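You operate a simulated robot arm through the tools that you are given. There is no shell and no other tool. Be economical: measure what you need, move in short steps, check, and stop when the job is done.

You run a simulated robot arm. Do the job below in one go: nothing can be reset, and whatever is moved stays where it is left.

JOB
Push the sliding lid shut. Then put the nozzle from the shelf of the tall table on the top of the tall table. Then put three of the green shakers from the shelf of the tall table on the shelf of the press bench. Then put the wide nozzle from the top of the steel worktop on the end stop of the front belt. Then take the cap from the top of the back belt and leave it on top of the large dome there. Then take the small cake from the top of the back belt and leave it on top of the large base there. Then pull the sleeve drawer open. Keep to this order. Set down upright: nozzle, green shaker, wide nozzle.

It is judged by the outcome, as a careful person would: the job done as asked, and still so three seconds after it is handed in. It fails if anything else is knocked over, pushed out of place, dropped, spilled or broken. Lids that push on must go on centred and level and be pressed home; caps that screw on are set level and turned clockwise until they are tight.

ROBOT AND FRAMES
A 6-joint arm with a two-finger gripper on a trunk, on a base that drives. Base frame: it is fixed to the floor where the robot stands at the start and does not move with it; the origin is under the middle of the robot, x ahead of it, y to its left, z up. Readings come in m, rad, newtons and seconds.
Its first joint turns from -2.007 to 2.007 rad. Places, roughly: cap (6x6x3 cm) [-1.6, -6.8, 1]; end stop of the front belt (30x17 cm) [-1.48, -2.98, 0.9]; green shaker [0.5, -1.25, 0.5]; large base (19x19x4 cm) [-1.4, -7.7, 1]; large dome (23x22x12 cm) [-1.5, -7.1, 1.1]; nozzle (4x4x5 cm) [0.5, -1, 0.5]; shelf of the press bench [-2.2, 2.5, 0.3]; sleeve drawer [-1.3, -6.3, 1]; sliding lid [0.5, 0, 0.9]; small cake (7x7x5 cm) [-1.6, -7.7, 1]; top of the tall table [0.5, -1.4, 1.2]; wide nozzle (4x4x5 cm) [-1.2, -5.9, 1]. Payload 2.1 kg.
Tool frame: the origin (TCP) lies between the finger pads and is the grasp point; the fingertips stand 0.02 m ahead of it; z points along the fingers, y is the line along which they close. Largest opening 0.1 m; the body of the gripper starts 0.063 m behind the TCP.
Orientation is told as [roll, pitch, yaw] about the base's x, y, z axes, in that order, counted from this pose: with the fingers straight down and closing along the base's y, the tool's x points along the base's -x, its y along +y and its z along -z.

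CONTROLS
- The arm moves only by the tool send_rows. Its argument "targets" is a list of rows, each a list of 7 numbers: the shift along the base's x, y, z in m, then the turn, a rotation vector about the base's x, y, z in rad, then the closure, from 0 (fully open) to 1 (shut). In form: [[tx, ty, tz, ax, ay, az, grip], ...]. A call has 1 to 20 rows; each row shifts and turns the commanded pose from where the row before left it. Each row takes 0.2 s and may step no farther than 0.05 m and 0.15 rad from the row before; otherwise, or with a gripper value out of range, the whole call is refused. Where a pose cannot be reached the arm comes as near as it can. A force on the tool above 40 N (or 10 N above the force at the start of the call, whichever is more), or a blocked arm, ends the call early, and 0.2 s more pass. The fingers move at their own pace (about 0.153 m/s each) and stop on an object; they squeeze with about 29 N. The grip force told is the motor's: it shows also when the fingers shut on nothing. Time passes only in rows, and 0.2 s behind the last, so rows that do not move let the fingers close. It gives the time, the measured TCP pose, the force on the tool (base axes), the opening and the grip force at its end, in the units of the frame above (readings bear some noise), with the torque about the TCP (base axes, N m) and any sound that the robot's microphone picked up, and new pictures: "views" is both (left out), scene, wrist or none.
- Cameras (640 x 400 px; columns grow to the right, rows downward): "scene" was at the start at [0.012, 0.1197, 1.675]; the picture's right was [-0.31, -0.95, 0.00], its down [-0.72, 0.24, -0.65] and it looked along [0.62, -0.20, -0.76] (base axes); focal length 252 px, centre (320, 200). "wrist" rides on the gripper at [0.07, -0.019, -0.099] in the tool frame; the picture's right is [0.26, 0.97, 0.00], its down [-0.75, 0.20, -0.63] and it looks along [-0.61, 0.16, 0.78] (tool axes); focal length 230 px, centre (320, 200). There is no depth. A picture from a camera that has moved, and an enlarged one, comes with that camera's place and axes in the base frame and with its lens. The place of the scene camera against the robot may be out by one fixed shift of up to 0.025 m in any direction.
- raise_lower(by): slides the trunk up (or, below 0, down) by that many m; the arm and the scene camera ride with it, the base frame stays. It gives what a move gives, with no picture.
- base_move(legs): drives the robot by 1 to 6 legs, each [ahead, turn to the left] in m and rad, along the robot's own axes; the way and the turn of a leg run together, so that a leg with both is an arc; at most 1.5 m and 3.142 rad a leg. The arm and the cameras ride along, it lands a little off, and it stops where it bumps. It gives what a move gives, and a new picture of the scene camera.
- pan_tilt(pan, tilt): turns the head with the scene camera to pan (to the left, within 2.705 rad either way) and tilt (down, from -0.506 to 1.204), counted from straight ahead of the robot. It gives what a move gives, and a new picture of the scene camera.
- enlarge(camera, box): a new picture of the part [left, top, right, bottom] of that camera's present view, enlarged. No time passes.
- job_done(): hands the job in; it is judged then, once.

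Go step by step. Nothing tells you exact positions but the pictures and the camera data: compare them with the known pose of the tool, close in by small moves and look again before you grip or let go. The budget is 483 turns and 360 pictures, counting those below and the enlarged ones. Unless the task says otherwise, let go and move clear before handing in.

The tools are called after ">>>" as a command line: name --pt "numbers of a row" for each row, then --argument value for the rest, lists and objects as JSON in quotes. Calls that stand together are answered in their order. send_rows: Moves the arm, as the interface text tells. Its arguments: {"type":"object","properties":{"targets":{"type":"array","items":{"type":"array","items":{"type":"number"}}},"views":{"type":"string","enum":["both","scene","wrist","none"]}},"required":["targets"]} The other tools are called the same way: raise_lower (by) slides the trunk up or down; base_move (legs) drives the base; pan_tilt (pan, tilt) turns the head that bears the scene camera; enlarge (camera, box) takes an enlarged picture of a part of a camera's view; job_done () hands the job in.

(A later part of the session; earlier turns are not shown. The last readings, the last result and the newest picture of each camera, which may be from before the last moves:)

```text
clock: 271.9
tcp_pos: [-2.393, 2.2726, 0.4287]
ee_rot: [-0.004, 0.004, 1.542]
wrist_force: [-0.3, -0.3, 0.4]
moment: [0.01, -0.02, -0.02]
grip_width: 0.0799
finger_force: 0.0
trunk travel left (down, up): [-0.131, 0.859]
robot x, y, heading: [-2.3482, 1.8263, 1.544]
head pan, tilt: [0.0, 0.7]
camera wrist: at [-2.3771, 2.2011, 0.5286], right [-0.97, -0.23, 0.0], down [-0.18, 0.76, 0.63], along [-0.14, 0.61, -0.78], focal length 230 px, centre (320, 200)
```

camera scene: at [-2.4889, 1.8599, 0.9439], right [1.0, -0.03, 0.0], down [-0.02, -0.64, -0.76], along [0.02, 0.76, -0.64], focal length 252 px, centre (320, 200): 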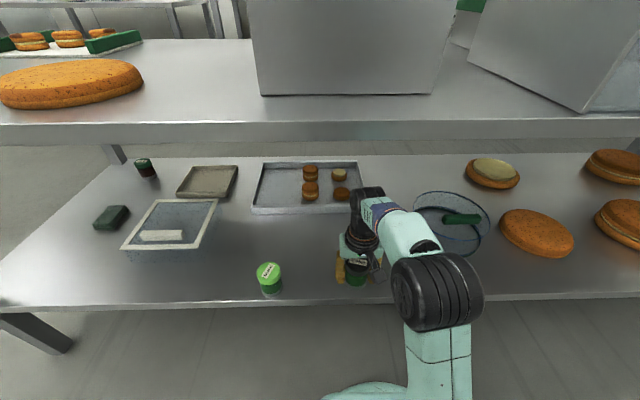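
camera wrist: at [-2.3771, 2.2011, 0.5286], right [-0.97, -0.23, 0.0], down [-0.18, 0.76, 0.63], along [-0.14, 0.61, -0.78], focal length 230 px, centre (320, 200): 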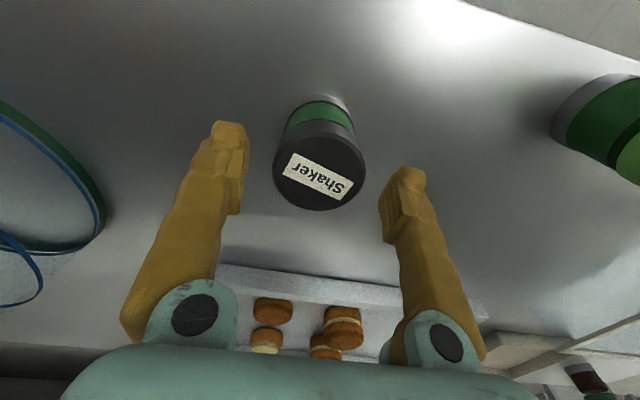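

Shaker 2 stands well. I rise, back out, and go for the third (blue cap, ~[0.41, -1.54]).

>>> send_rows --pt "0 0 0.03 0 0 0 0.2" --pt "0 -0.04 0 0 0 0 0.2" --pt "0 -0.04 0 0 0 0 0.2" --pt "0 -0.04 0 0 0 0 0" --views "none"

>>> base_move --legs '[[-0.3, 0]]'

>>> raise_lower --by 0.24

>>> base_move --legs '[[0, -2.512], [1.5, 0], [1.5, 0], [0.61, 0], [0, 0.968]]'

>>> enlarge --camera "wrist" --box '[0, 0, 640, 400]'

```text
clock: 272.9
tcp_pos: [-2.3947, 2.1478, 0.4565]
ee_rot: [-0.001, -0.001, 1.543]
wrist_force: [-0.1, 0.2, 0.7]
moment: [0.02, 0.02, 0.03]
grip_width: 0.0999
finger_force: 0.0
out of reach, approached as far as the arm can: row 1
trunk travel left (down, up): [-0.131, 0.859]
robot x, y, heading: [-2.3474, 1.8232, 1.544]
head pan, tilt: [0.0, 0.7]
```

```text
clock: 274.9
tcp_pos: [-2.4034, 1.8488, 0.4553]
ee_rot: [0.0, 0.0, 1.542]
wrist_force: [1.0, -0.6, 0.2]
moment: [0.04, -0.02, -0.01]
grip_width: 0.1002
finger_force: 0.0
trunk travel left (down, up): [-0.131, 0.859]
robot x, y, heading: [-2.3579, 1.5303, 1.546]
head pan, tilt: [0.0, 0.7]
camera scene: at [-2.4968, 1.5607, 0.9439], right [1.0, -0.03, 0.0], down [-0.02, -0.64, -0.76], along [0.02, 0.76, -0.64], focal length 252 px, centre (320, 200)
```

scene: 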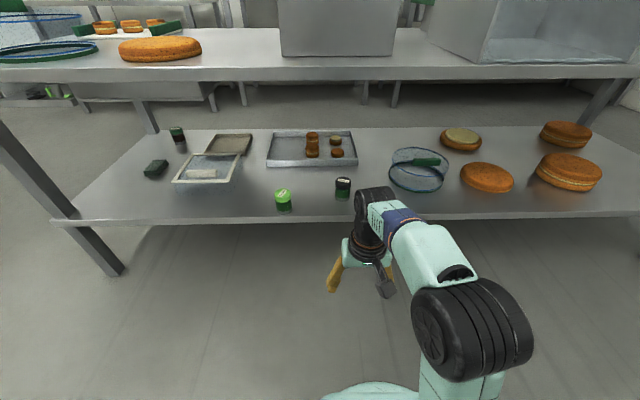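

```text
clock: 277.4
tcp_pos: [-2.402, 1.8488, 0.6975]
ee_rot: [-0.003, 0.002, 1.54]
wrist_force: [-0.1, -0.9, 0.3]
moment: [-0.02, 0.01, 0.03]
grip_width: 0.0998
finger_force: 0.0
trunk travel left (down, up): [-0.371, 0.619]
robot x, y, heading: [-2.3556, 1.5282, 1.543]
head pan, tilt: [0.0, 0.7]
```

```text
clock: 303.3
tcp_pos: [-0.0857, -1.4599, 0.696]
ee_rot: [-0.001, -0.002, -0.063]
wrist_force: [0.3, -0.3, 0.1]
moment: [0.02, 0.02, 0.01]
grip_width: 0.1001
finger_force: 0.0
trunk travel left (down, up): [-0.371, 0.619]
robot x, y, heading: [-0.4051, -1.4918, -0.062]
head pan, tilt: [0.0, 0.7]
camera scene: at [-0.3772, -1.3527, 1.1839], right [-0.06, -1.0, 0.0], down [-0.64, 0.04, -0.76], along [0.76, -0.04, -0.64], focal length 252 px, centre (320, 200)
```

scene: 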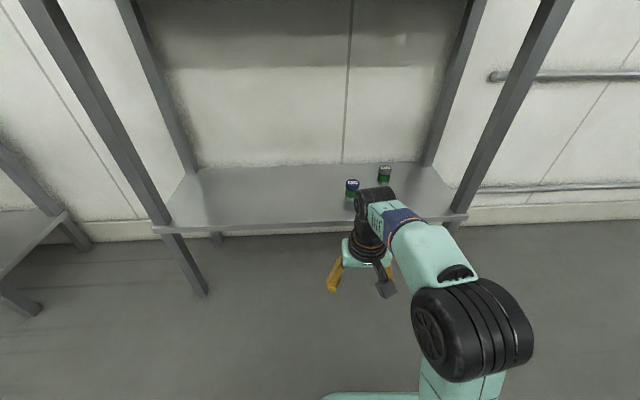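

```text
1.00 times, centred on (320, 200) of wrist (not enlarged: the box is as wide or as high as the picture)
camera zoom: at [-0.1572, -1.4737, 0.7964], right [-0.2, 0.98, 0.0], down [0.76, 0.15, 0.63], along [0.62, 0.12, -0.78], focal length 230 px, centre (320, 200)
```

zoom: 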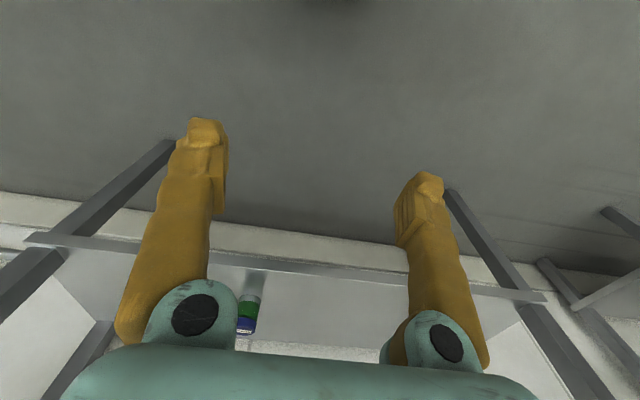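

>>> send_rows --pt "0 -0.027 -0.03 0 0 0 0" --pt "0 -0.027 -0.03 0 0 0 0" --views "none"

>>> base_move --legs '[[0.44, 0]]'

>>> enlarge --camera "wrist" --box '[0, 0, 640, 400]'

```text
clock: 303.9
tcp_pos: [-0.0867, -1.5129, 0.6362]
ee_rot: [-0.005, 0.001, -0.062]
wrist_force: [-0.6, -0.3, -0.1]
moment: [-0.03, 0.0, -0.01]
grip_width: 0.1
finger_force: 0.1
trunk travel left (down, up): [-0.371, 0.619]
robot x, y, heading: [-0.407, -1.4952, -0.06]
head pan, tilt: [0.0, 0.7]
```

```text
clock: 306.6
tcp_pos: [0.3506, -1.5342, 0.6378]
ee_rot: [-0.002, 0.004, -0.053]
wrist_force: [0.4, -0.3, -0.5]
moment: [0.01, 0.0, -0.02]
grip_width: 0.0999
finger_force: 0.1
trunk travel left (down, up): [-0.371, 0.619]
robot x, y, heading: [0.0297, -1.5178, -0.046]
head pan, tilt: [0.0, 0.7]
camera scene: at [0.0588, -1.3759, 1.1839], right [-0.05, -1.0, 0.0], down [-0.64, 0.03, -0.76], along [0.76, -0.04, -0.64], focal length 252 px, centre (320, 200)
```

scene: 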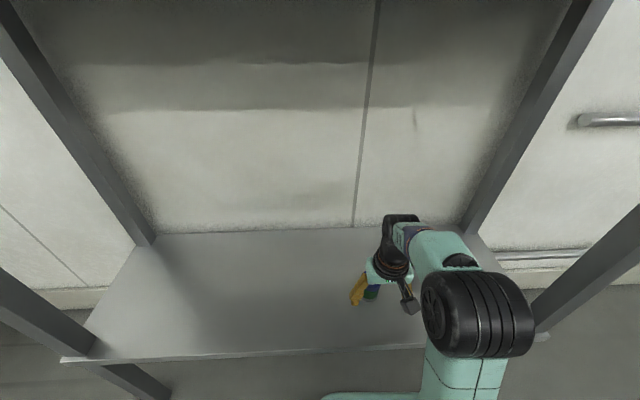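

```text
1.00 times, centred on (320, 200) of wrist (not enlarged: the box is as wide or as high as the picture)
camera zoom: at [0.2797, -1.5483, 0.7365], right [-0.21, 0.98, 0.0], down [0.76, 0.16, 0.63], along [0.62, 0.13, -0.78], focal length 230 px, centre (320, 200)
```

zoom: 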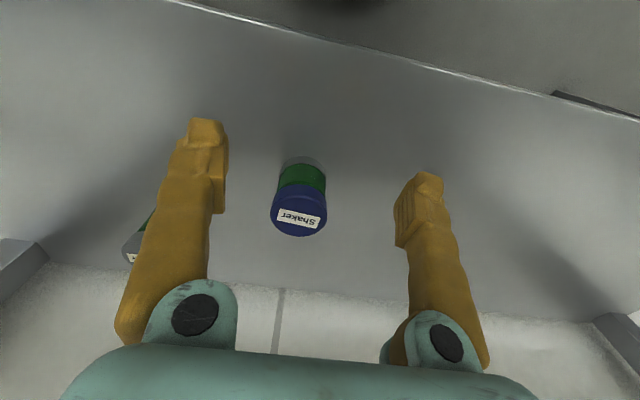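

>>> send_rows --pt "0.04 -0.002 -0.01 0 0 0 0" --pt "0.04 -0.001 -0.02 0 0 0 0" --pt "0.006 0 -0.03 0 0 0 0" --pt "0 0 -0.04 0 0 0 0" --pt "0 0 0 0 0 0 0" --views "wrist"

```text
clock: 307.8
tcp_pos: [0.438, -1.5357, 0.5376]
ee_rot: [-0.001, 0.001, -0.052]
wrist_force: [-0.4, 0.3, -0.5]
moment: [0.01, 0.03, 0.0]
grip_width: 0.1001
finger_force: 0.1
trunk travel left (down, up): [-0.371, 0.619]
robot x, y, heading: [0.0252, -1.5223, -0.049]
head pan, tilt: [0.0, 0.7]
camera wrist: at [0.3667, -1.5516, 0.6367], right [-0.21, 0.98, 0.0], down [0.76, 0.16, 0.63], along [0.62, 0.13, -0.78], focal length 230 px, centre (320, 200)
```

wrist: 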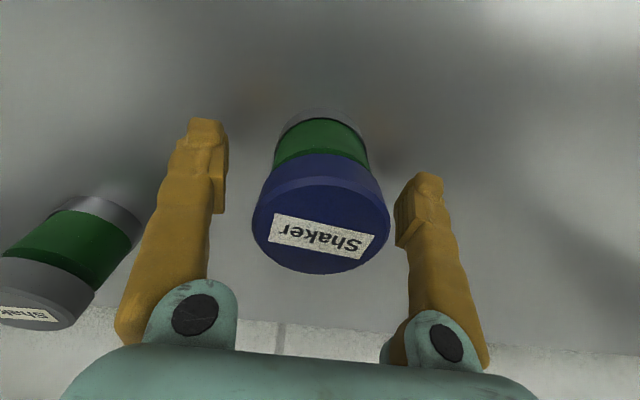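

>>> send_rows --pt "-0.006 0 -0.003 0 0 0 0.2" --pt "0 0 0 0 0 0 0.6" --pt "0 0 0 0 0 0 1" --pt "0 0 0 0 0 0 1" --pt "0 0 0 0 0 0 1" --views "none"

>>> raise_lower --by 0.07

>>> send_rows --pt "-0.03 0 0 0 0 0 1" --pt "-0.03 0 0 0 0 0 1" --pt "-0.03 0 0 0 0 0 1" --pt "-0.03 0 0 0 0 0 1" --pt "0 0 0 0 0 0 1" --views "wrist"

```text
clock: 309.0
tcp_pos: [0.4306, -1.5352, 0.5343]
ee_rot: [0.0, 0.002, -0.054]
wrist_force: [-0.6, 0.9, 0.2]
moment: [0.03, 0.0, 0.01]
grip_width: 0.0545
finger_force: 29.5
trunk travel left (down, up): [-0.371, 0.619]
robot x, y, heading: [0.0288, -1.5218, -0.045]
head pan, tilt: [0.0, 0.7]
```

```text
clock: 310.0
tcp_pos: [0.4308, -1.5363, 0.6038]
ee_rot: [-0.002, 0.001, -0.051]
wrist_force: [0.1, 0.1, -1.3]
moment: [-0.02, 0.02, 0.01]
grip_width: 0.0547
finger_force: 28.8
trunk travel left (down, up): [-0.441, 0.549]
robot x, y, heading: [0.0245, -1.5218, -0.044]
head pan, tilt: [0.0, 0.7]
```

```text
clock: 311.2
tcp_pos: [0.3098, -1.5367, 0.6057]
ee_rot: [-0.003, 0.0, -0.052]
wrist_force: [0.7, 0.4, -1.5]
moment: [-0.02, 0.0, 0.01]
grip_width: 0.0545
finger_force: 29.3
trunk travel left (down, up): [-0.441, 0.549]
robot x, y, heading: [0.0262, -1.5203, -0.053]
head pan, tilt: [0.0, 0.7]
camera wrist: at [0.24, -1.5512, 0.7042], right [-0.21, 0.98, 0.0], down [0.76, 0.16, 0.63], along [0.62, 0.13, -0.78], focal length 230 px, centre (320, 200)
```

wrist: 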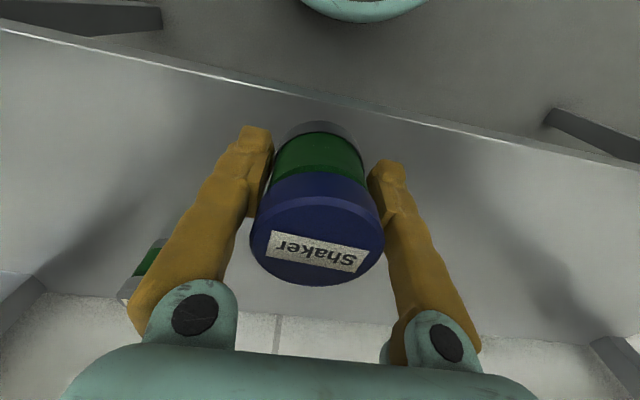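

Third shaker gripped (54.5 mm, steady). I drive to the press bench.

>>> base_move --legs '[[-0.32, 0], [0, 1.1], [0, 1.1]]'

>>> base_move --legs '[[1.2, 0], [1.2, 0], [1.2, 0], [0, -0.576]]'

>>> enlarge --camera "wrist" --box '[0, 0, 640, 400]'

```text
clock: 318.9
tcp_pos: [-0.4431, -1.2639, 0.6055]
ee_rot: [-0.002, 0.002, 2.145]
wrist_force: [1.1, -0.1, -1.5]
moment: [0.0, 0.01, 0.0]
grip_width: 0.0544
finger_force: 28.9
trunk travel left (down, up): [-0.441, 0.549]
robot x, y, heading: [-0.2932, -1.5021, 2.144]
head pan, tilt: [0.0, 0.7]
camera scene: at [-0.4263, -1.5546, 1.2539], right [0.84, 0.54, 0.0], down [0.35, -0.54, -0.76], along [-0.42, 0.64, -0.64], focal length 252 px, centre (320, 200)
```

scene: 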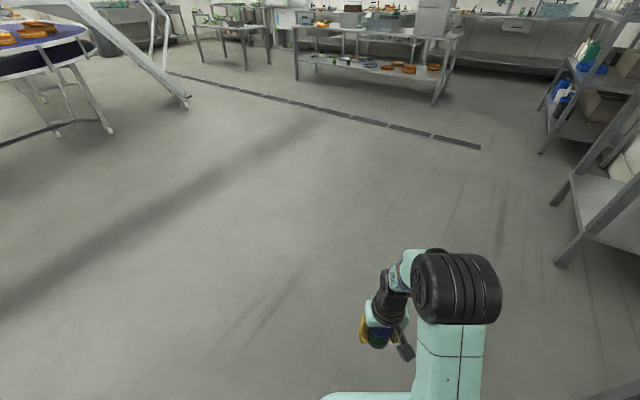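

```text
clock: 337.8
tcp_pos: [-2.2564, 1.7759, 0.6032]
ee_rot: [-0.002, 0.002, 1.596]
wrist_force: [-0.4, 0.2, -0.5]
moment: [0.05, 0.0, 0.0]
grip_width: 0.0543
finger_force: 28.9
trunk travel left (down, up): [-0.441, 0.549]
robot x, y, heading: [-2.25, 1.4941, 1.597]
head pan, tilt: [0.0, 0.7]
camera scene: at [-2.3946, 1.5182, 1.2539], right [1.0, 0.03, 0.0], down [0.02, -0.64, -0.76], along [-0.02, 0.76, -0.64], focal length 252 px, centre (320, 200)
```

scene: 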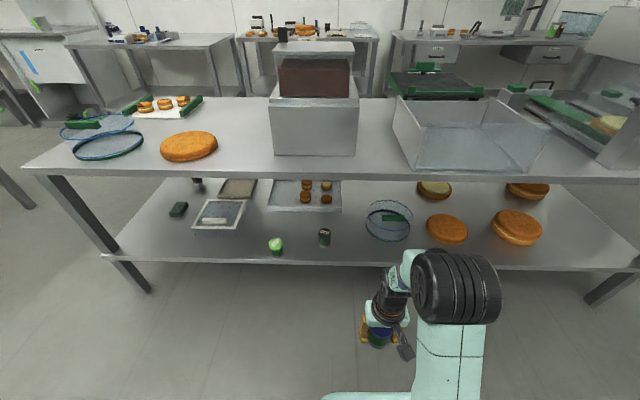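

```text
1.00 times, centred on (320, 200) of wrist (not enlarged: the box is as wide or as high as the picture)
camera zoom: at [-2.2365, 1.7061, 0.7042], right [-0.96, -0.28, 0.0], down [-0.22, 0.75, 0.63], along [-0.18, 0.6, -0.78], focal length 230 px, centre (320, 200)
```

zoom: 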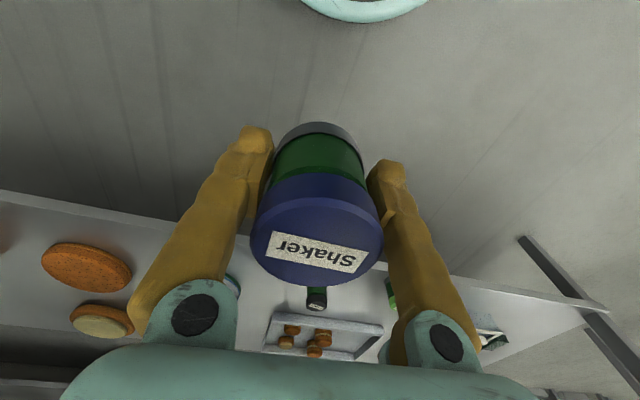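

>>> send_rows --pt "0 0.02 0.035 0 0 0 1" --pt "0 0.02 0.035 0 0 0 1" --pt "0 0.02 0.035 0 0 0 1" --pt "0 0.02 0.025 0 0 0 1" --views "none"

>>> raise_lower --by -0.31

>>> base_move --legs '[[0.33, 0]]'

>>> enlarge --camera "wrist" --box '[0, 0, 640, 400]'

```text
clock: 338.8
tcp_pos: [-2.2565, 1.8554, 0.7356]
ee_rot: [-0.001, 0.003, 1.596]
wrist_force: [-0.8, 0.1, -0.6]
moment: [-0.02, 0.01, -0.04]
grip_width: 0.0545
finger_force: 29.0
trunk travel left (down, up): [-0.441, 0.549]
robot x, y, heading: [-2.2526, 1.4939, 1.597]
head pan, tilt: [0.0, 0.7]
```

```text
clock: 341.9
tcp_pos: [-2.2572, 1.8543, 0.4253]
ee_rot: [-0.002, 0.002, 1.596]
wrist_force: [-0.1, 0.1, -1.6]
moment: [-0.04, 0.05, 0.01]
grip_width: 0.0545
finger_force: 29.1
trunk travel left (down, up): [-0.131, 0.859]
robot x, y, heading: [-2.2482, 1.4976, 1.599]
head pan, tilt: [0.0, 0.7]
```

```text
clock: 344.1
tcp_pos: [-2.2654, 2.1814, 0.4259]
ee_rot: [-0.002, 0.001, 1.594]
wrist_force: [0.0, 0.6, -0.9]
moment: [-0.01, 0.03, -0.01]
grip_width: 0.0544
finger_force: 28.8
trunk travel left (down, up): [-0.131, 0.859]
robot x, y, heading: [-2.2573, 1.8218, 1.597]
head pan, tilt: [0.0, 0.7]
camera scene: at [-2.4035, 1.8454, 0.9439], right [1.0, 0.03, 0.0], down [0.02, -0.64, -0.76], along [-0.02, 0.76, -0.64], focal length 252 px, centre (320, 200)
```

scene: 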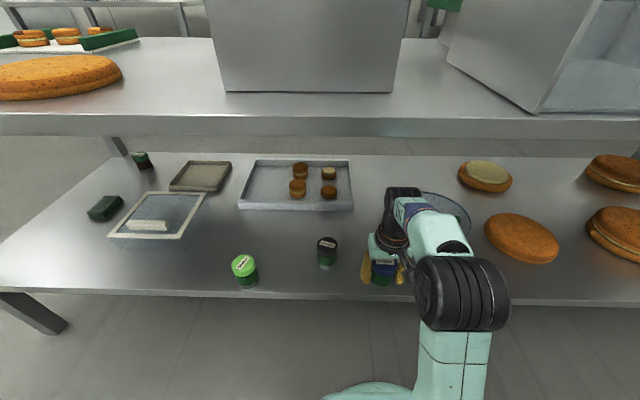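

```text
1.00 times, centred on (320, 200) of wrist (not enlarged: the box is as wide or as high as the picture)
camera zoom: at [-2.2451, 2.1124, 0.5252], right [-0.96, -0.28, 0.0], down [-0.22, 0.75, 0.63], along [-0.17, 0.6, -0.78], focal length 230 px, centre (320, 200)
```

zoom: 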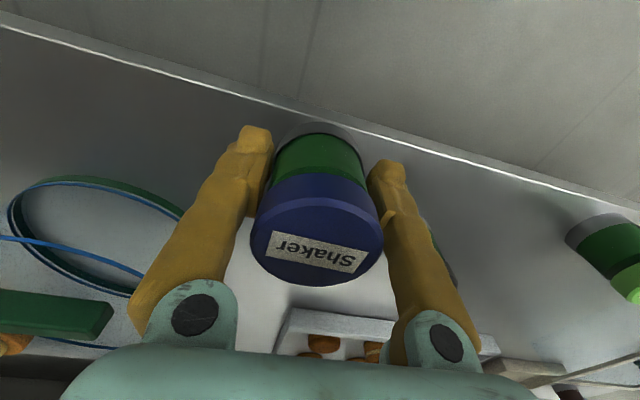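

>>> send_rows --pt "0 0.035 0 0 0 0 1" --pt "0 0.035 -0.02 0 0 0 1" --pt "0 0 -0.025 0 0 0 1" --pt "0 0 -0.006 0 0 0 1" --pt "0 0 0 0 0 0 1" --views "none"

```text
clock: 345.3
tcp_pos: [-2.2636, 2.2513, 0.3758]
ee_rot: [-0.002, -0.001, 1.595]
wrist_force: [2.2, -0.3, 5.2]
moment: [-0.01, 0.1, 0.04]
grip_width: 0.0541
finger_force: 29.3
trunk travel left (down, up): [-0.131, 0.859]
robot x, y, heading: [-2.2607, 1.8232, 1.597]
head pan, tilt: [0.0, 0.7]
```

>>> send_rows --pt "0 0 -0.002 0 0 0 1" --pt "0 0 0.001 0 0 0 0.7" --pt "0 0 0 0 0 0 0.3" --pt "0 0 0 0 0 0 0.25" --pt "0 0 0.03 0 0 0 0.25" --pt "0 0 0.03 0 0 0 0.25" --views "wrist"

```text
clock: 346.7
tcp_pos: [-2.2643, 2.2515, 0.4334]
ee_rot: [0.0, 0.0, 1.593]
wrist_force: [0.5, -0.3, -0.3]
moment: [-0.01, -0.02, 0.01]
grip_width: 0.0753
finger_force: 0.0
trunk travel left (down, up): [-0.131, 0.859]
robot x, y, heading: [-2.2578, 1.8174, 1.595]
head pan, tilt: [0.0, 0.7]
camera wrist: at [-2.2444, 2.1817, 0.5332], right [-0.96, -0.28, 0.0], down [-0.22, 0.75, 0.63], along [-0.17, 0.6, -0.78], focal length 230 px, centre (320, 200)
```

wrist: 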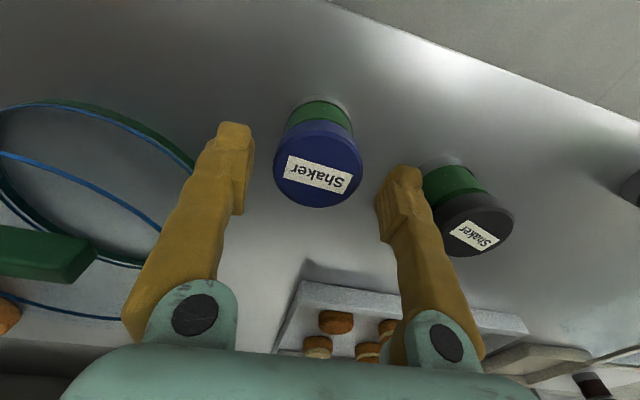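

All three shakers stand on the press bench's shelf. I rise, back out, raise the trunk and drive toward the corridor with the belts.

>>> send_rows --pt "0 0 0.02 0 0 0 0.25" --pt "0 -0.04 0 0 0 0 0.25" --pt "0 -0.04 0 0 0 0 0.25" --pt "0 -0.04 0 0 0 0 0.25" --views "none"

>>> base_move --legs '[[-0.32, 0]]'

>>> raise_lower --by 0.4

>>> base_move --legs '[[0, -2.588], [1.5, 0], [1.5, 0], [0.58, 0], [0, -0.579]]'

>>> pan_tilt --pan -0.3 --tilt 0.35

```text
clock: 347.7
tcp_pos: [-2.2623, 2.133, 0.4509]
ee_rot: [-0.001, 0.0, 1.593]
wrist_force: [1.0, -0.1, -0.6]
moment: [-0.02, 0.0, 0.01]
grip_width: 0.0752
finger_force: 0.1
trunk travel left (down, up): [-0.131, 0.859]
robot x, y, heading: [-2.2602, 1.8148, 1.602]
head pan, tilt: [0.0, 0.7]
```

```text
clock: 349.8
tcp_pos: [-2.2548, 1.8084, 0.4507]
ee_rot: [-0.002, 0.002, 1.589]
wrist_force: [0.0, 0.7, 0.0]
moment: [-0.03, 0.0, 0.02]
grip_width: 0.0748
finger_force: 0.1
trunk travel left (down, up): [-0.131, 0.859]
robot x, y, heading: [-2.2518, 1.4955, 1.592]
head pan, tilt: [0.0, 0.7]
camera scene: at [-2.3956, 1.5214, 0.9439], right [1.0, 0.02, 0.0], down [0.01, -0.64, -0.76], along [-0.02, 0.76, -0.64], focal length 252 px, centre (320, 200)
```

scene: 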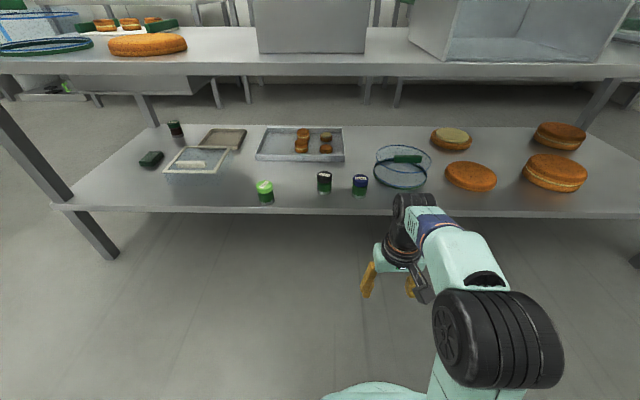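

```text
clock: 353.7
tcp_pos: [-2.2539, 1.8097, 0.8518]
ee_rot: [0.0, 0.002, 1.588]
wrist_force: [1.2, -1.1, -0.6]
moment: [0.01, -0.02, -0.01]
grip_width: 0.0748
finger_force: 0.1
trunk travel left (down, up): [-0.531, 0.459]
robot x, y, heading: [-2.2559, 1.4986, 1.591]
head pan, tilt: [0.0, 0.7]
```

```text
clock: 378.8
tcp_pos: [-0.3394, -1.836, 0.8519]
ee_rot: [-0.002, 0.003, -1.576]
wrist_force: [-0.5, 0.1, 0.4]
moment: [0.05, 0.03, -0.03]
grip_width: 0.0746
finger_force: 0.1
trunk travel left (down, up): [-0.531, 0.459]
robot x, y, heading: [-0.3343, -1.5237, -1.573]
head pan, tilt: [0.0, 0.7]
camera scene: at [-0.195, -1.5442, 1.3439], right [-1.0, 0.0, 0.0], down [0.0, 0.64, -0.76], along [0.0, -0.76, -0.64], focal length 252 px, centre (320, 200)
```

scene: 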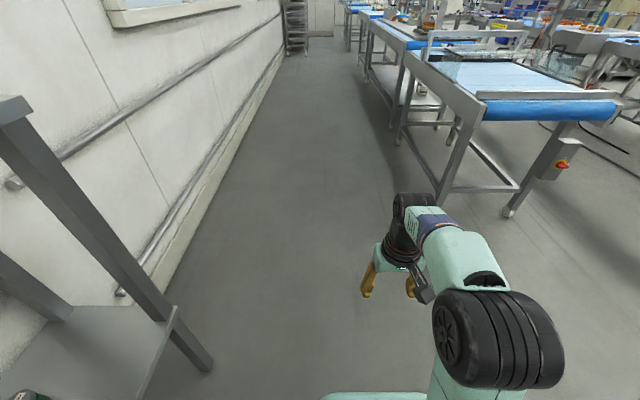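

```text
clock: 379.6
tcp_pos: [-0.3383, -1.8367, 0.8504]
ee_rot: [-0.002, 0.002, -1.576]
wrist_force: [-0.4, -0.9, -0.2]
moment: [0.03, 0.01, 0.01]
grip_width: 0.0751
finger_force: 0.1
trunk travel left (down, up): [-0.531, 0.459]
robot x, y, heading: [-0.334, -1.5255, -1.572]
head pan, tilt: [-0.3, 0.351]
camera scene: at [-0.2224, -1.5483, 1.3752], right [-0.96, 0.3, 0.0], down [0.1, 0.33, -0.94], along [-0.28, -0.9, -0.34], focal length 252 px, centre (320, 200)
```

scene: 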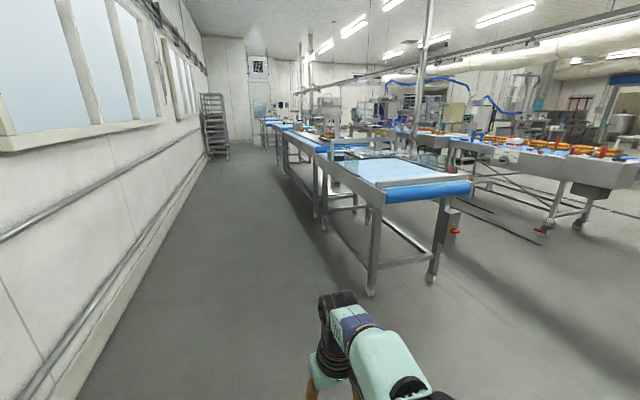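

The front belt's end stop is the grey plate at the belt's near end. I drive down the corridor to the steel worktop near y≈-5.9 and face it.

>>> base_move --legs '[[1.5, 0], [1.5, 0], [1.35, 0], [0, -1.57]]'

>>> pan_tilt --pan 0 --tilt 0.6

```text
clock: 404.2
tcp_pos: [-0.5455, -5.8556, 0.8512]
ee_rot: [-0.001, 0.001, -3.131]
wrist_force: [-0.3, -0.8, -0.3]
moment: [0.02, 0.0, -0.01]
grip_width: 0.0752
finger_force: 0.1
trunk travel left (down, up): [-0.531, 0.459]
robot x, y, heading: [-0.2311, -5.8543, -3.124]
head pan, tilt: [-0.3, 0.351]
camera scene: at [-0.2613, -5.9662, 1.3753], right [0.28, 0.96, 0.0], down [0.33, -0.1, -0.94], along [-0.9, 0.26, -0.34], focal length 252 px, centre (320, 200)
```

scene: 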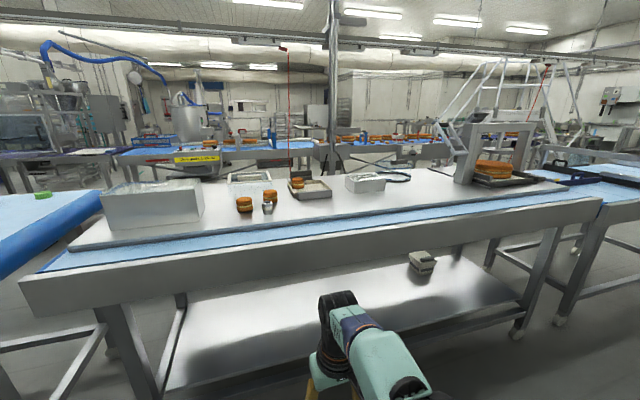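

```text
clock: 405.0
tcp_pos: [-0.5451, -5.8562, 0.8513]
ee_rot: [-0.002, 0.003, -3.128]
wrist_force: [-0.1, 0.5, 0.5]
moment: [-0.03, -0.01, 0.04]
grip_width: 0.0748
finger_force: 0.0
trunk travel left (down, up): [-0.531, 0.459]
robot x, y, heading: [-0.2325, -5.8563, -3.121]
head pan, tilt: [0.0, 0.6]
camera scene: at [-0.2603, -5.9936, 1.3526], right [-0.01, 1.0, 0.0], down [0.56, 0.01, -0.83], along [-0.83, -0.01, -0.56], focal length 252 px, centre (320, 200)
```

scene: 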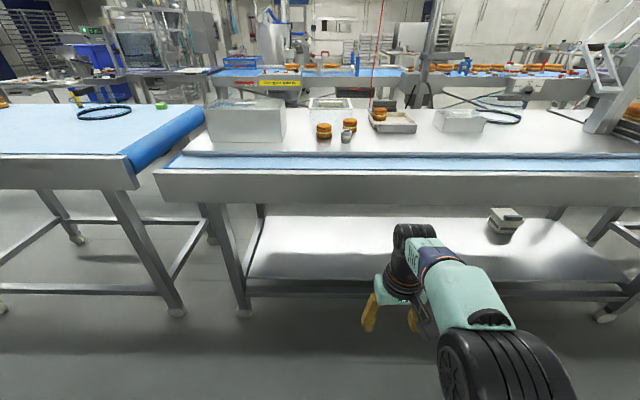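

>>> enlarge --camera "scene" --box '[180, 80, 500, 220]'

>>> enlarge --camera "scene" --box '[290, 90, 390, 160]'

```text
2.00 times, centred on (340, 150) of scene
camera zoom: at [-0.2603, -5.9936, 1.3526], right [-0.01, 1.0, 0.0], down [0.56, 0.01, -0.83], along [-0.83, -0.01, -0.56], focal length 503 px, centre (280, 300)
```

zoom: 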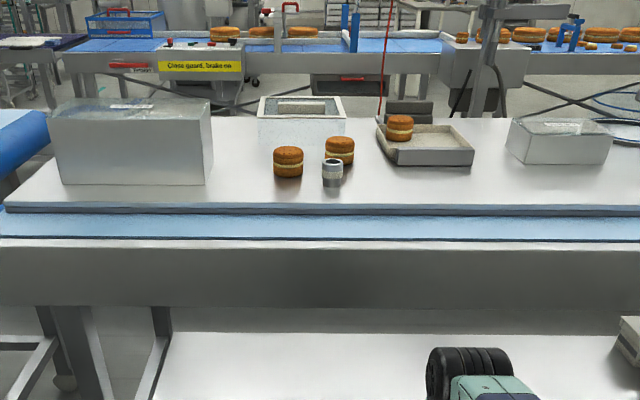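

```text
5.71 times, centred on (340, 125) of scene
camera zoom: at [-0.2603, -5.9936, 1.3526], right [-0.01, 1.0, 0.0], down [0.56, 0.01, -0.83], along [-0.83, -0.01, -0.56], focal length 1437 px, centre (206, 629)
```

zoom: 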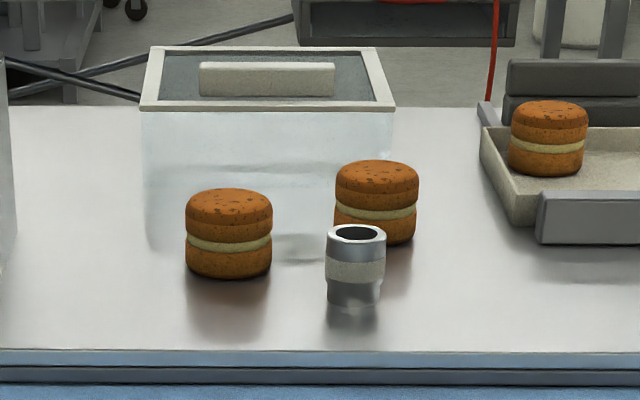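

The wide nozzle is the metal ring near [-1.2, -5.9, 1.0], with two cakes near it. I raise the arm and drive closer.

>>> raise_lower --by 0.33

>>> base_move --legs '[[0.5, 0]]'

>>> enlarge --camera "wrist" --box '[0, 0, 640, 400]'

```text
clock: 408.3
tcp_pos: [-0.546, -5.8556, 1.181]
ee_rot: [-0.002, 0.002, -3.13]
wrist_force: [-0.2, -0.6, -0.1]
moment: [-0.01, 0.01, 0.03]
grip_width: 0.075
finger_force: 0.0
trunk travel left (down, up): [-0.861, 0.129]
robot x, y, heading: [-0.2347, -5.8594, -3.131]
head pan, tilt: [0.0, 0.6]
```

```text
clock: 411.2
tcp_pos: [-1.0431, -5.8691, 1.1819]
ee_rot: [-0.002, -0.003, -3.12]
wrist_force: [-0.3, 0.4, 0.4]
moment: [0.01, 0.0, 0.02]
grip_width: 0.0751
finger_force: 0.0
trunk travel left (down, up): [-0.861, 0.129]
robot x, y, heading: [-0.7329, -5.8689, -3.119]
head pan, tilt: [0.0, 0.6]
camera scene: at [-0.7568, -6.0038, 1.6826], right [-0.02, 1.0, 0.0], down [0.56, 0.01, -0.83], along [-0.83, -0.02, -0.56], focal length 252 px, centre (320, 200)
```

scene: 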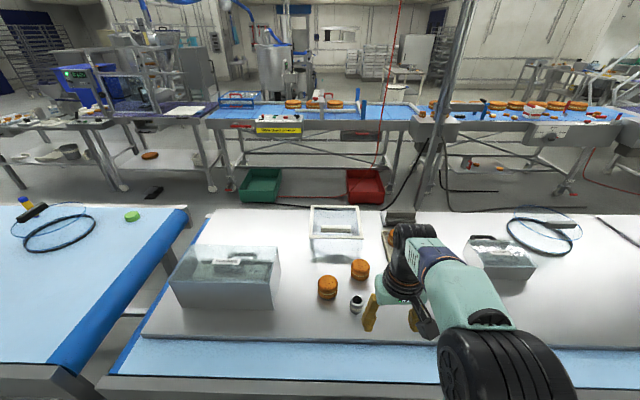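

```text
1.00 times, centred on (320, 200) of wrist (not enlarged: the box is as wide or as high as the picture)
camera zoom: at [-0.9745, -5.8497, 1.2813], right [0.28, -0.96, 0.0], down [-0.75, -0.22, 0.63], along [-0.6, -0.17, -0.78], focal length 230 px, centre (320, 200)
```

zoom: 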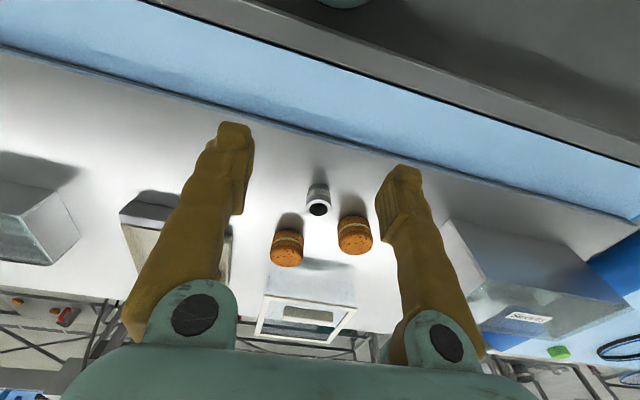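

>>> send_rows --pt "-0.04 -0.011 0 0 0 0 0.3" --pt "-0.04 -0.011 0 0 0 0 0.3" --pt "-0.04 -0.012 -0.03 0 0 0 0.3" --pt "-0.01 0 -0.04 0 0 0 0.3" --pt "0 0 0 0 0 0 0.3" --views "wrist"

```text
refused: row 3 steps farther than a row can; nothing moved
```

>>> send_rows --pt "-0.04 -0.011 0 0 0 0 0.3" --pt "-0.04 -0.011 0 0 0 0 0.3" --pt "-0.035 -0.012 -0.03 0 0 0 0.3" --pt "-0.01 0 -0.04 0 0 0 0.3" --pt "0 0 0 0 0 0 0.3" --views "wrist"

```text
clock: 412.4
tcp_pos: [-1.1684, -5.9038, 1.1113]
ee_rot: [-0.002, 0.0, -3.121]
wrist_force: [0.5, 1.3, -0.7]
moment: [0.01, 0.01, 0.03]
grip_width: 0.0701
finger_force: 0.1
trunk travel left (down, up): [-0.861, 0.129]
robot x, y, heading: [-0.7327, -5.8694, -3.119]
head pan, tilt: [0.0, 0.6]
camera wrist: at [-1.1, -5.8845, 1.2103], right [0.28, -0.96, 0.0], down [-0.75, -0.22, 0.63], along [-0.6, -0.17, -0.78], focal length 230 px, centre (320, 200)
```

wrist: 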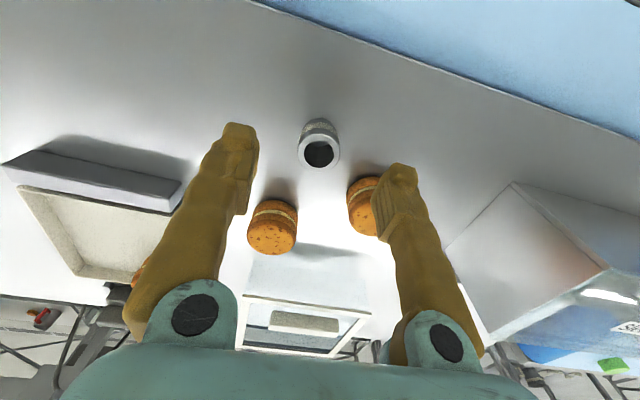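

The nozzle top is at [-1.197, -5.909, 1.014]. I align and descend.

>>> send_rows --pt "-0.028 -0.005 -0.03 0 0 0 0.36" --pt "0 0 -0.03 0 0 0 0.36" --pt "0 0 0 0 0 0 0.36" --views "wrist"

```text
clock: 413.2
tcp_pos: [-1.1989, -5.9075, 1.0504]
ee_rot: [-0.003, 0.0, -3.121]
wrist_force: [0.0, -0.3, 0.2]
moment: [-0.01, -0.01, 0.04]
grip_width: 0.064
finger_force: 0.1
trunk travel left (down, up): [-0.861, 0.129]
robot x, y, heading: [-0.7377, -5.8665, -3.117]
head pan, tilt: [0.0, 0.6]
camera wrist: at [-1.1287, -5.8888, 1.1508], right [0.28, -0.96, 0.0], down [-0.75, -0.22, 0.63], along [-0.6, -0.17, -0.78], focal length 230 px, centre (320, 200)
```

wrist: 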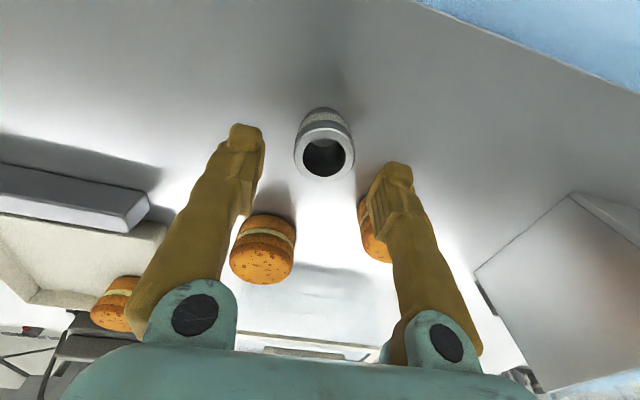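

>>> send_rows --pt "0 -0.003 -0.03 0 0 0 0.36" --pt "0 0 -0.026 0 0 0 0.36" --pt "0 0 0 0 0 0 0.36" --views "wrist"

```text
clock: 414.0
tcp_pos: [-1.1972, -5.9104, 0.9938]
ee_rot: [-0.002, 0.001, -3.121]
wrist_force: [-0.8, 0.4, 0.1]
moment: [0.0, -0.01, -0.01]
grip_width: 0.0642
finger_force: 0.1
trunk travel left (down, up): [-0.861, 0.129]
robot x, y, heading: [-0.7268, -5.8686, -3.114]
head pan, tilt: [0.0, 0.6]
camera wrist: at [-1.128, -5.8909, 1.0936], right [0.28, -0.96, 0.0], down [-0.75, -0.22, 0.63], along [-0.6, -0.17, -0.78], focal length 230 px, centre (320, 200)
```

wrist: 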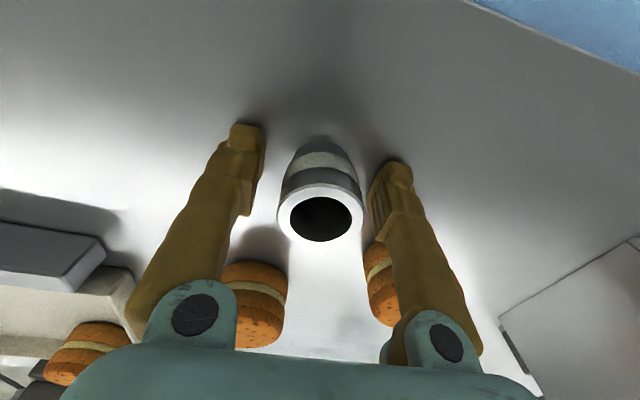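

>>> send_rows --pt "0 0 0 0 0 0 0.6" --pt "0 0 0 0 0 0 1" --pt "0 0 0 0 0 0 1" --pt "0 0 0 0 0 0 1" --views "wrist"

>>> send_rows --pt "0 0 0.03 0 0 0 1" --pt "0 0 0.04 0 0 0 1" --pt "0 0 0.04 0 0 0 1" --pt "0 0 0.03 0 0 0 1" --pt "0.04 0 0 0 0 0 1" --pt "0.04 0 0 0 0 0 1" --pt "0.04 0 0 0 0 0 1" --pt "0.04 0 0 0 0 0 1" --views "wrist"

```text
clock: 415.0
tcp_pos: [-1.1961, -5.9106, 0.9935]
ee_rot: [-0.002, 0.001, -3.12]
wrist_force: [-0.7, 0.3, -0.4]
moment: [0.02, -0.02, 0.0]
grip_width: 0.0383
finger_force: 28.8
trunk travel left (down, up): [-0.861, 0.129]
robot x, y, heading: [-0.7298, -5.8654, -3.115]
head pan, tilt: [0.0, 0.6]
camera wrist: at [-1.1283, -5.891, 1.0937], right [0.28, -0.96, 0.0], down [-0.75, -0.22, 0.63], along [-0.6, -0.17, -0.78], focal length 230 px, centre (320, 200)
```

wrist: 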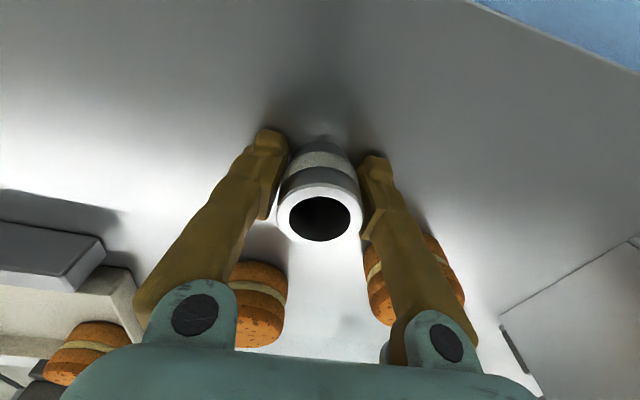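

```text
clock: 416.8
tcp_pos: [-1.0335, -5.9101, 1.1355]
ee_rot: [-0.002, -0.003, -3.121]
wrist_force: [0.7, 0.3, -1.4]
moment: [-0.02, 0.06, -0.01]
grip_width: 0.0382
finger_force: 28.7
out of reach, approached as far as the arm can: row 4, 5
trunk travel left (down, up): [-0.861, 0.129]
robot x, y, heading: [-0.7349, -5.8661, -3.117]
head pan, tilt: [0.0, 0.6]
camera wrist: at [-0.9637, -5.8908, 1.2342], right [0.28, -0.96, 0.0], down [-0.74, -0.22, 0.63], along [-0.61, -0.17, -0.78], focal length 230 px, centre (320, 200)
```

wrist: 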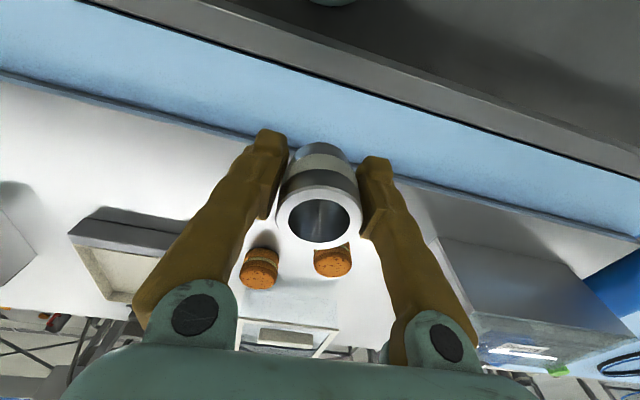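

The nozzle is held. I back out and drive around to the free end of the front belt.

>>> base_move --legs '[[-0.38, 0], [0, -1.595]]'

>>> base_move --legs '[[1.25, 0], [1.25, 0], [1.25, 0], [0, 1.571], [1.12, 0], [0, 1.571]]'

>>> pan_tilt --pan 0 --tilt 0.6

```text
clock: 423.1
tcp_pos: [-0.3798, -5.5519, 1.1349]
ee_rot: [-0.005, 0.003, 1.556]
wrist_force: [0.5, -0.5, -0.4]
moment: [-0.02, 0.01, -0.02]
grip_width: 0.0382
finger_force: 28.7
trunk travel left (down, up): [-0.861, 0.129]
robot x, y, heading: [-0.3476, -5.8533, 1.561]
head pan, tilt: [0.0, 0.6]
camera scene: at [-0.489, -5.824, 1.6825], right [1.0, -0.01, 0.0], down [-0.01, -0.56, -0.83], along [0.01, 0.82, -0.56], focal length 252 px, centre (320, 200)
```

scene: 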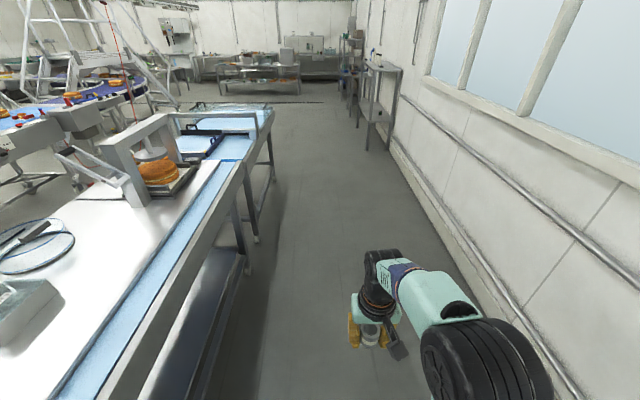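

```text
clock: 454.3
tcp_pos: [-1.3544, -2.4073, 1.1346]
ee_rot: [-0.001, 0.001, -1.597]
wrist_force: [-0.2, -0.1, -0.5]
moment: [-0.02, -0.01, 0.01]
grip_width: 0.0378
finger_force: 29.1
trunk travel left (down, up): [-0.861, 0.129]
robot x, y, heading: [-1.3817, -2.1, -1.594]
head pan, tilt: [0.0, 0.6]
camera scene: at [-1.2458, -2.1292, 1.6825], right [-1.0, 0.02, 0.0], down [0.01, 0.56, -0.82], along [-0.02, -0.82, -0.57], focal length 252 px, centre (320, 200)
```

scene: 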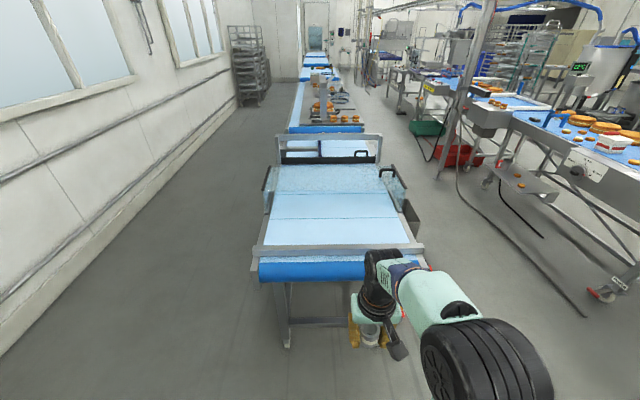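

```text
clock: 454.9
tcp_pos: [-1.354, -2.407, 1.1339]
ee_rot: [-0.003, 0.002, -1.597]
wrist_force: [0.1, -1.0, -0.4]
moment: [0.0, -0.02, 0.0]
grip_width: 0.0377
finger_force: 29.0
trunk travel left (down, up): [-0.861, 0.129]
robot x, y, heading: [-1.383, -2.099, -1.593]
head pan, tilt: [0.0, 0.6]
camera scene: at [-1.2458, -2.1291, 1.6825], right [-1.0, 0.02, 0.0], down [0.01, 0.56, -0.82], along [-0.02, -0.82, -0.57], focal length 252 px, centre (320, 200)
```

scene: 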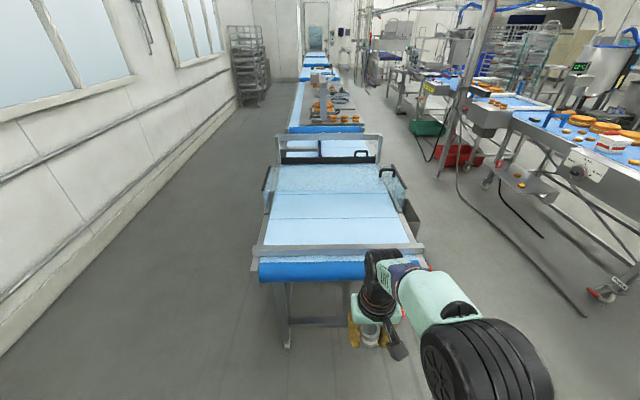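

>>> enlarge --camera "scene" --box '[240, 120, 440, 290]'

>>> enlarge --camera "wrist" --box '[0, 0, 640, 400]'

```text
2.35 times, centred on (340, 205) of scene
camera zoom: at [-1.2458, -2.1291, 1.6825], right [-1.0, 0.02, 0.0], down [0.01, 0.56, -0.82], along [-0.02, -0.82, -0.57], focal length 592 px, centre (273, 188)
```

zoom: 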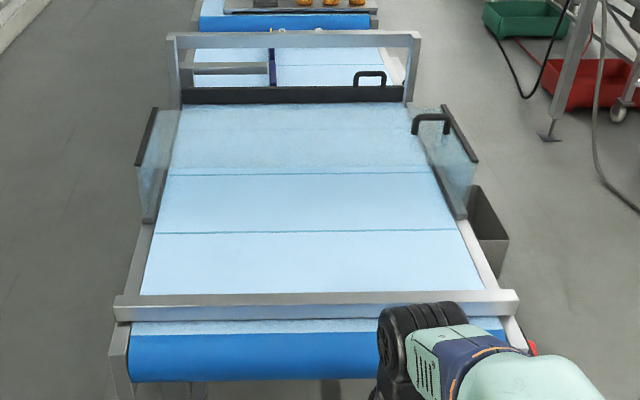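

```text
1.00 times, centred on (320, 200) of wrist (not enlarged: the box is as wide or as high as the picture)
camera zoom: at [-1.3712, -2.3374, 1.2337], right [0.97, 0.23, 0.0], down [0.18, -0.76, 0.63], along [0.14, -0.61, -0.78], focal length 230 px, centre (320, 200)
```

zoom: 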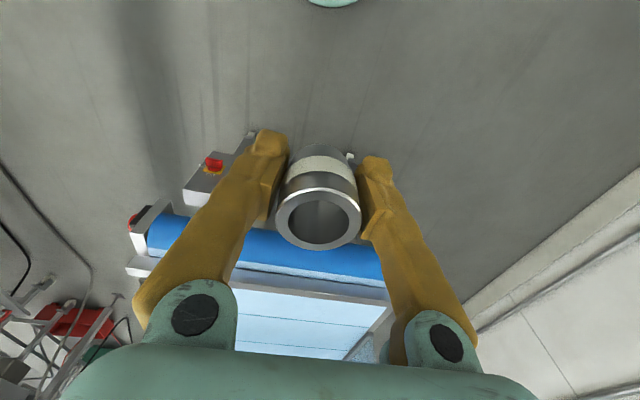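

The given spot [-1.48, -2.98] lies on the belt right behind the cross bar. I approach over the belt end.

>>> send_rows --pt "-0.04 0 0 0 0 0 1" --pt "-0.04 0 0 0 0 0 1" --pt "-0.035 0 0 0 0 0 1" --views "none"

>>> base_move --legs '[[0.43, 0]]'

>>> enlarge --camera "wrist" --box '[0, 0, 640, 400]'

```text
clock: 455.7
tcp_pos: [-1.472, -2.4085, 1.1327]
ee_rot: [-0.001, 0.001, -1.596]
wrist_force: [-0.6, -0.5, -1.6]
moment: [0.01, 0.0, -0.01]
grip_width: 0.0378
finger_force: 28.7
trunk travel left (down, up): [-0.861, 0.129]
robot x, y, heading: [-1.3856, -2.1028, -1.586]
head pan, tilt: [0.0, 0.6]
```

```text
clock: 458.3
tcp_pos: [-1.4779, -2.8366, 1.1342]
ee_rot: [-0.002, -0.001, -1.593]
wrist_force: [0.5, 0.2, -0.6]
moment: [0.01, -0.03, 0.01]
grip_width: 0.0372
finger_force: 29.3
trunk travel left (down, up): [-0.861, 0.129]
robot x, y, heading: [-1.3897, -2.5309, -1.588]
head pan, tilt: [0.0, 0.6]
camera scene: at [-1.2546, -2.5561, 1.6826], right [-1.0, 0.02, 0.0], down [0.01, 0.56, -0.83], along [-0.02, -0.83, -0.56], focal length 252 px, centre (320, 200)
```

scene: 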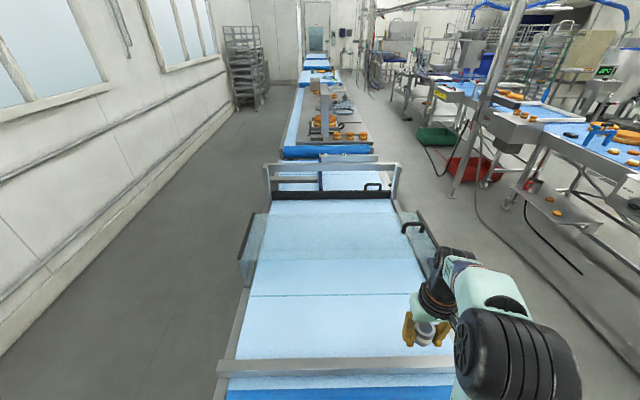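

```text
1.00 times, centred on (320, 200) of wrist (not enlarged: the box is as wide or as high as the picture)
camera zoom: at [-1.4949, -2.7664, 1.233], right [0.97, 0.24, 0.0], down [0.18, -0.76, 0.63], along [0.15, -0.61, -0.78], focal length 230 px, centre (320, 200)
```

zoom: 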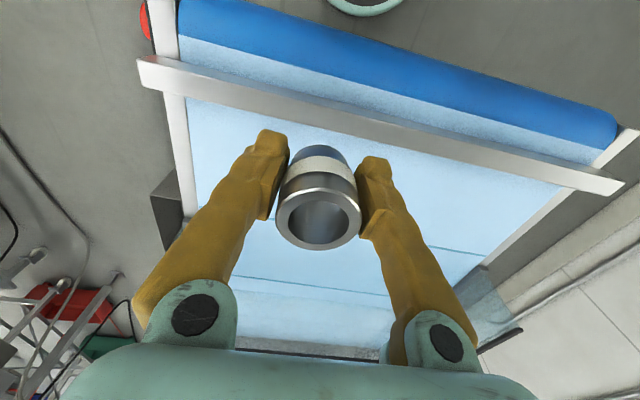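

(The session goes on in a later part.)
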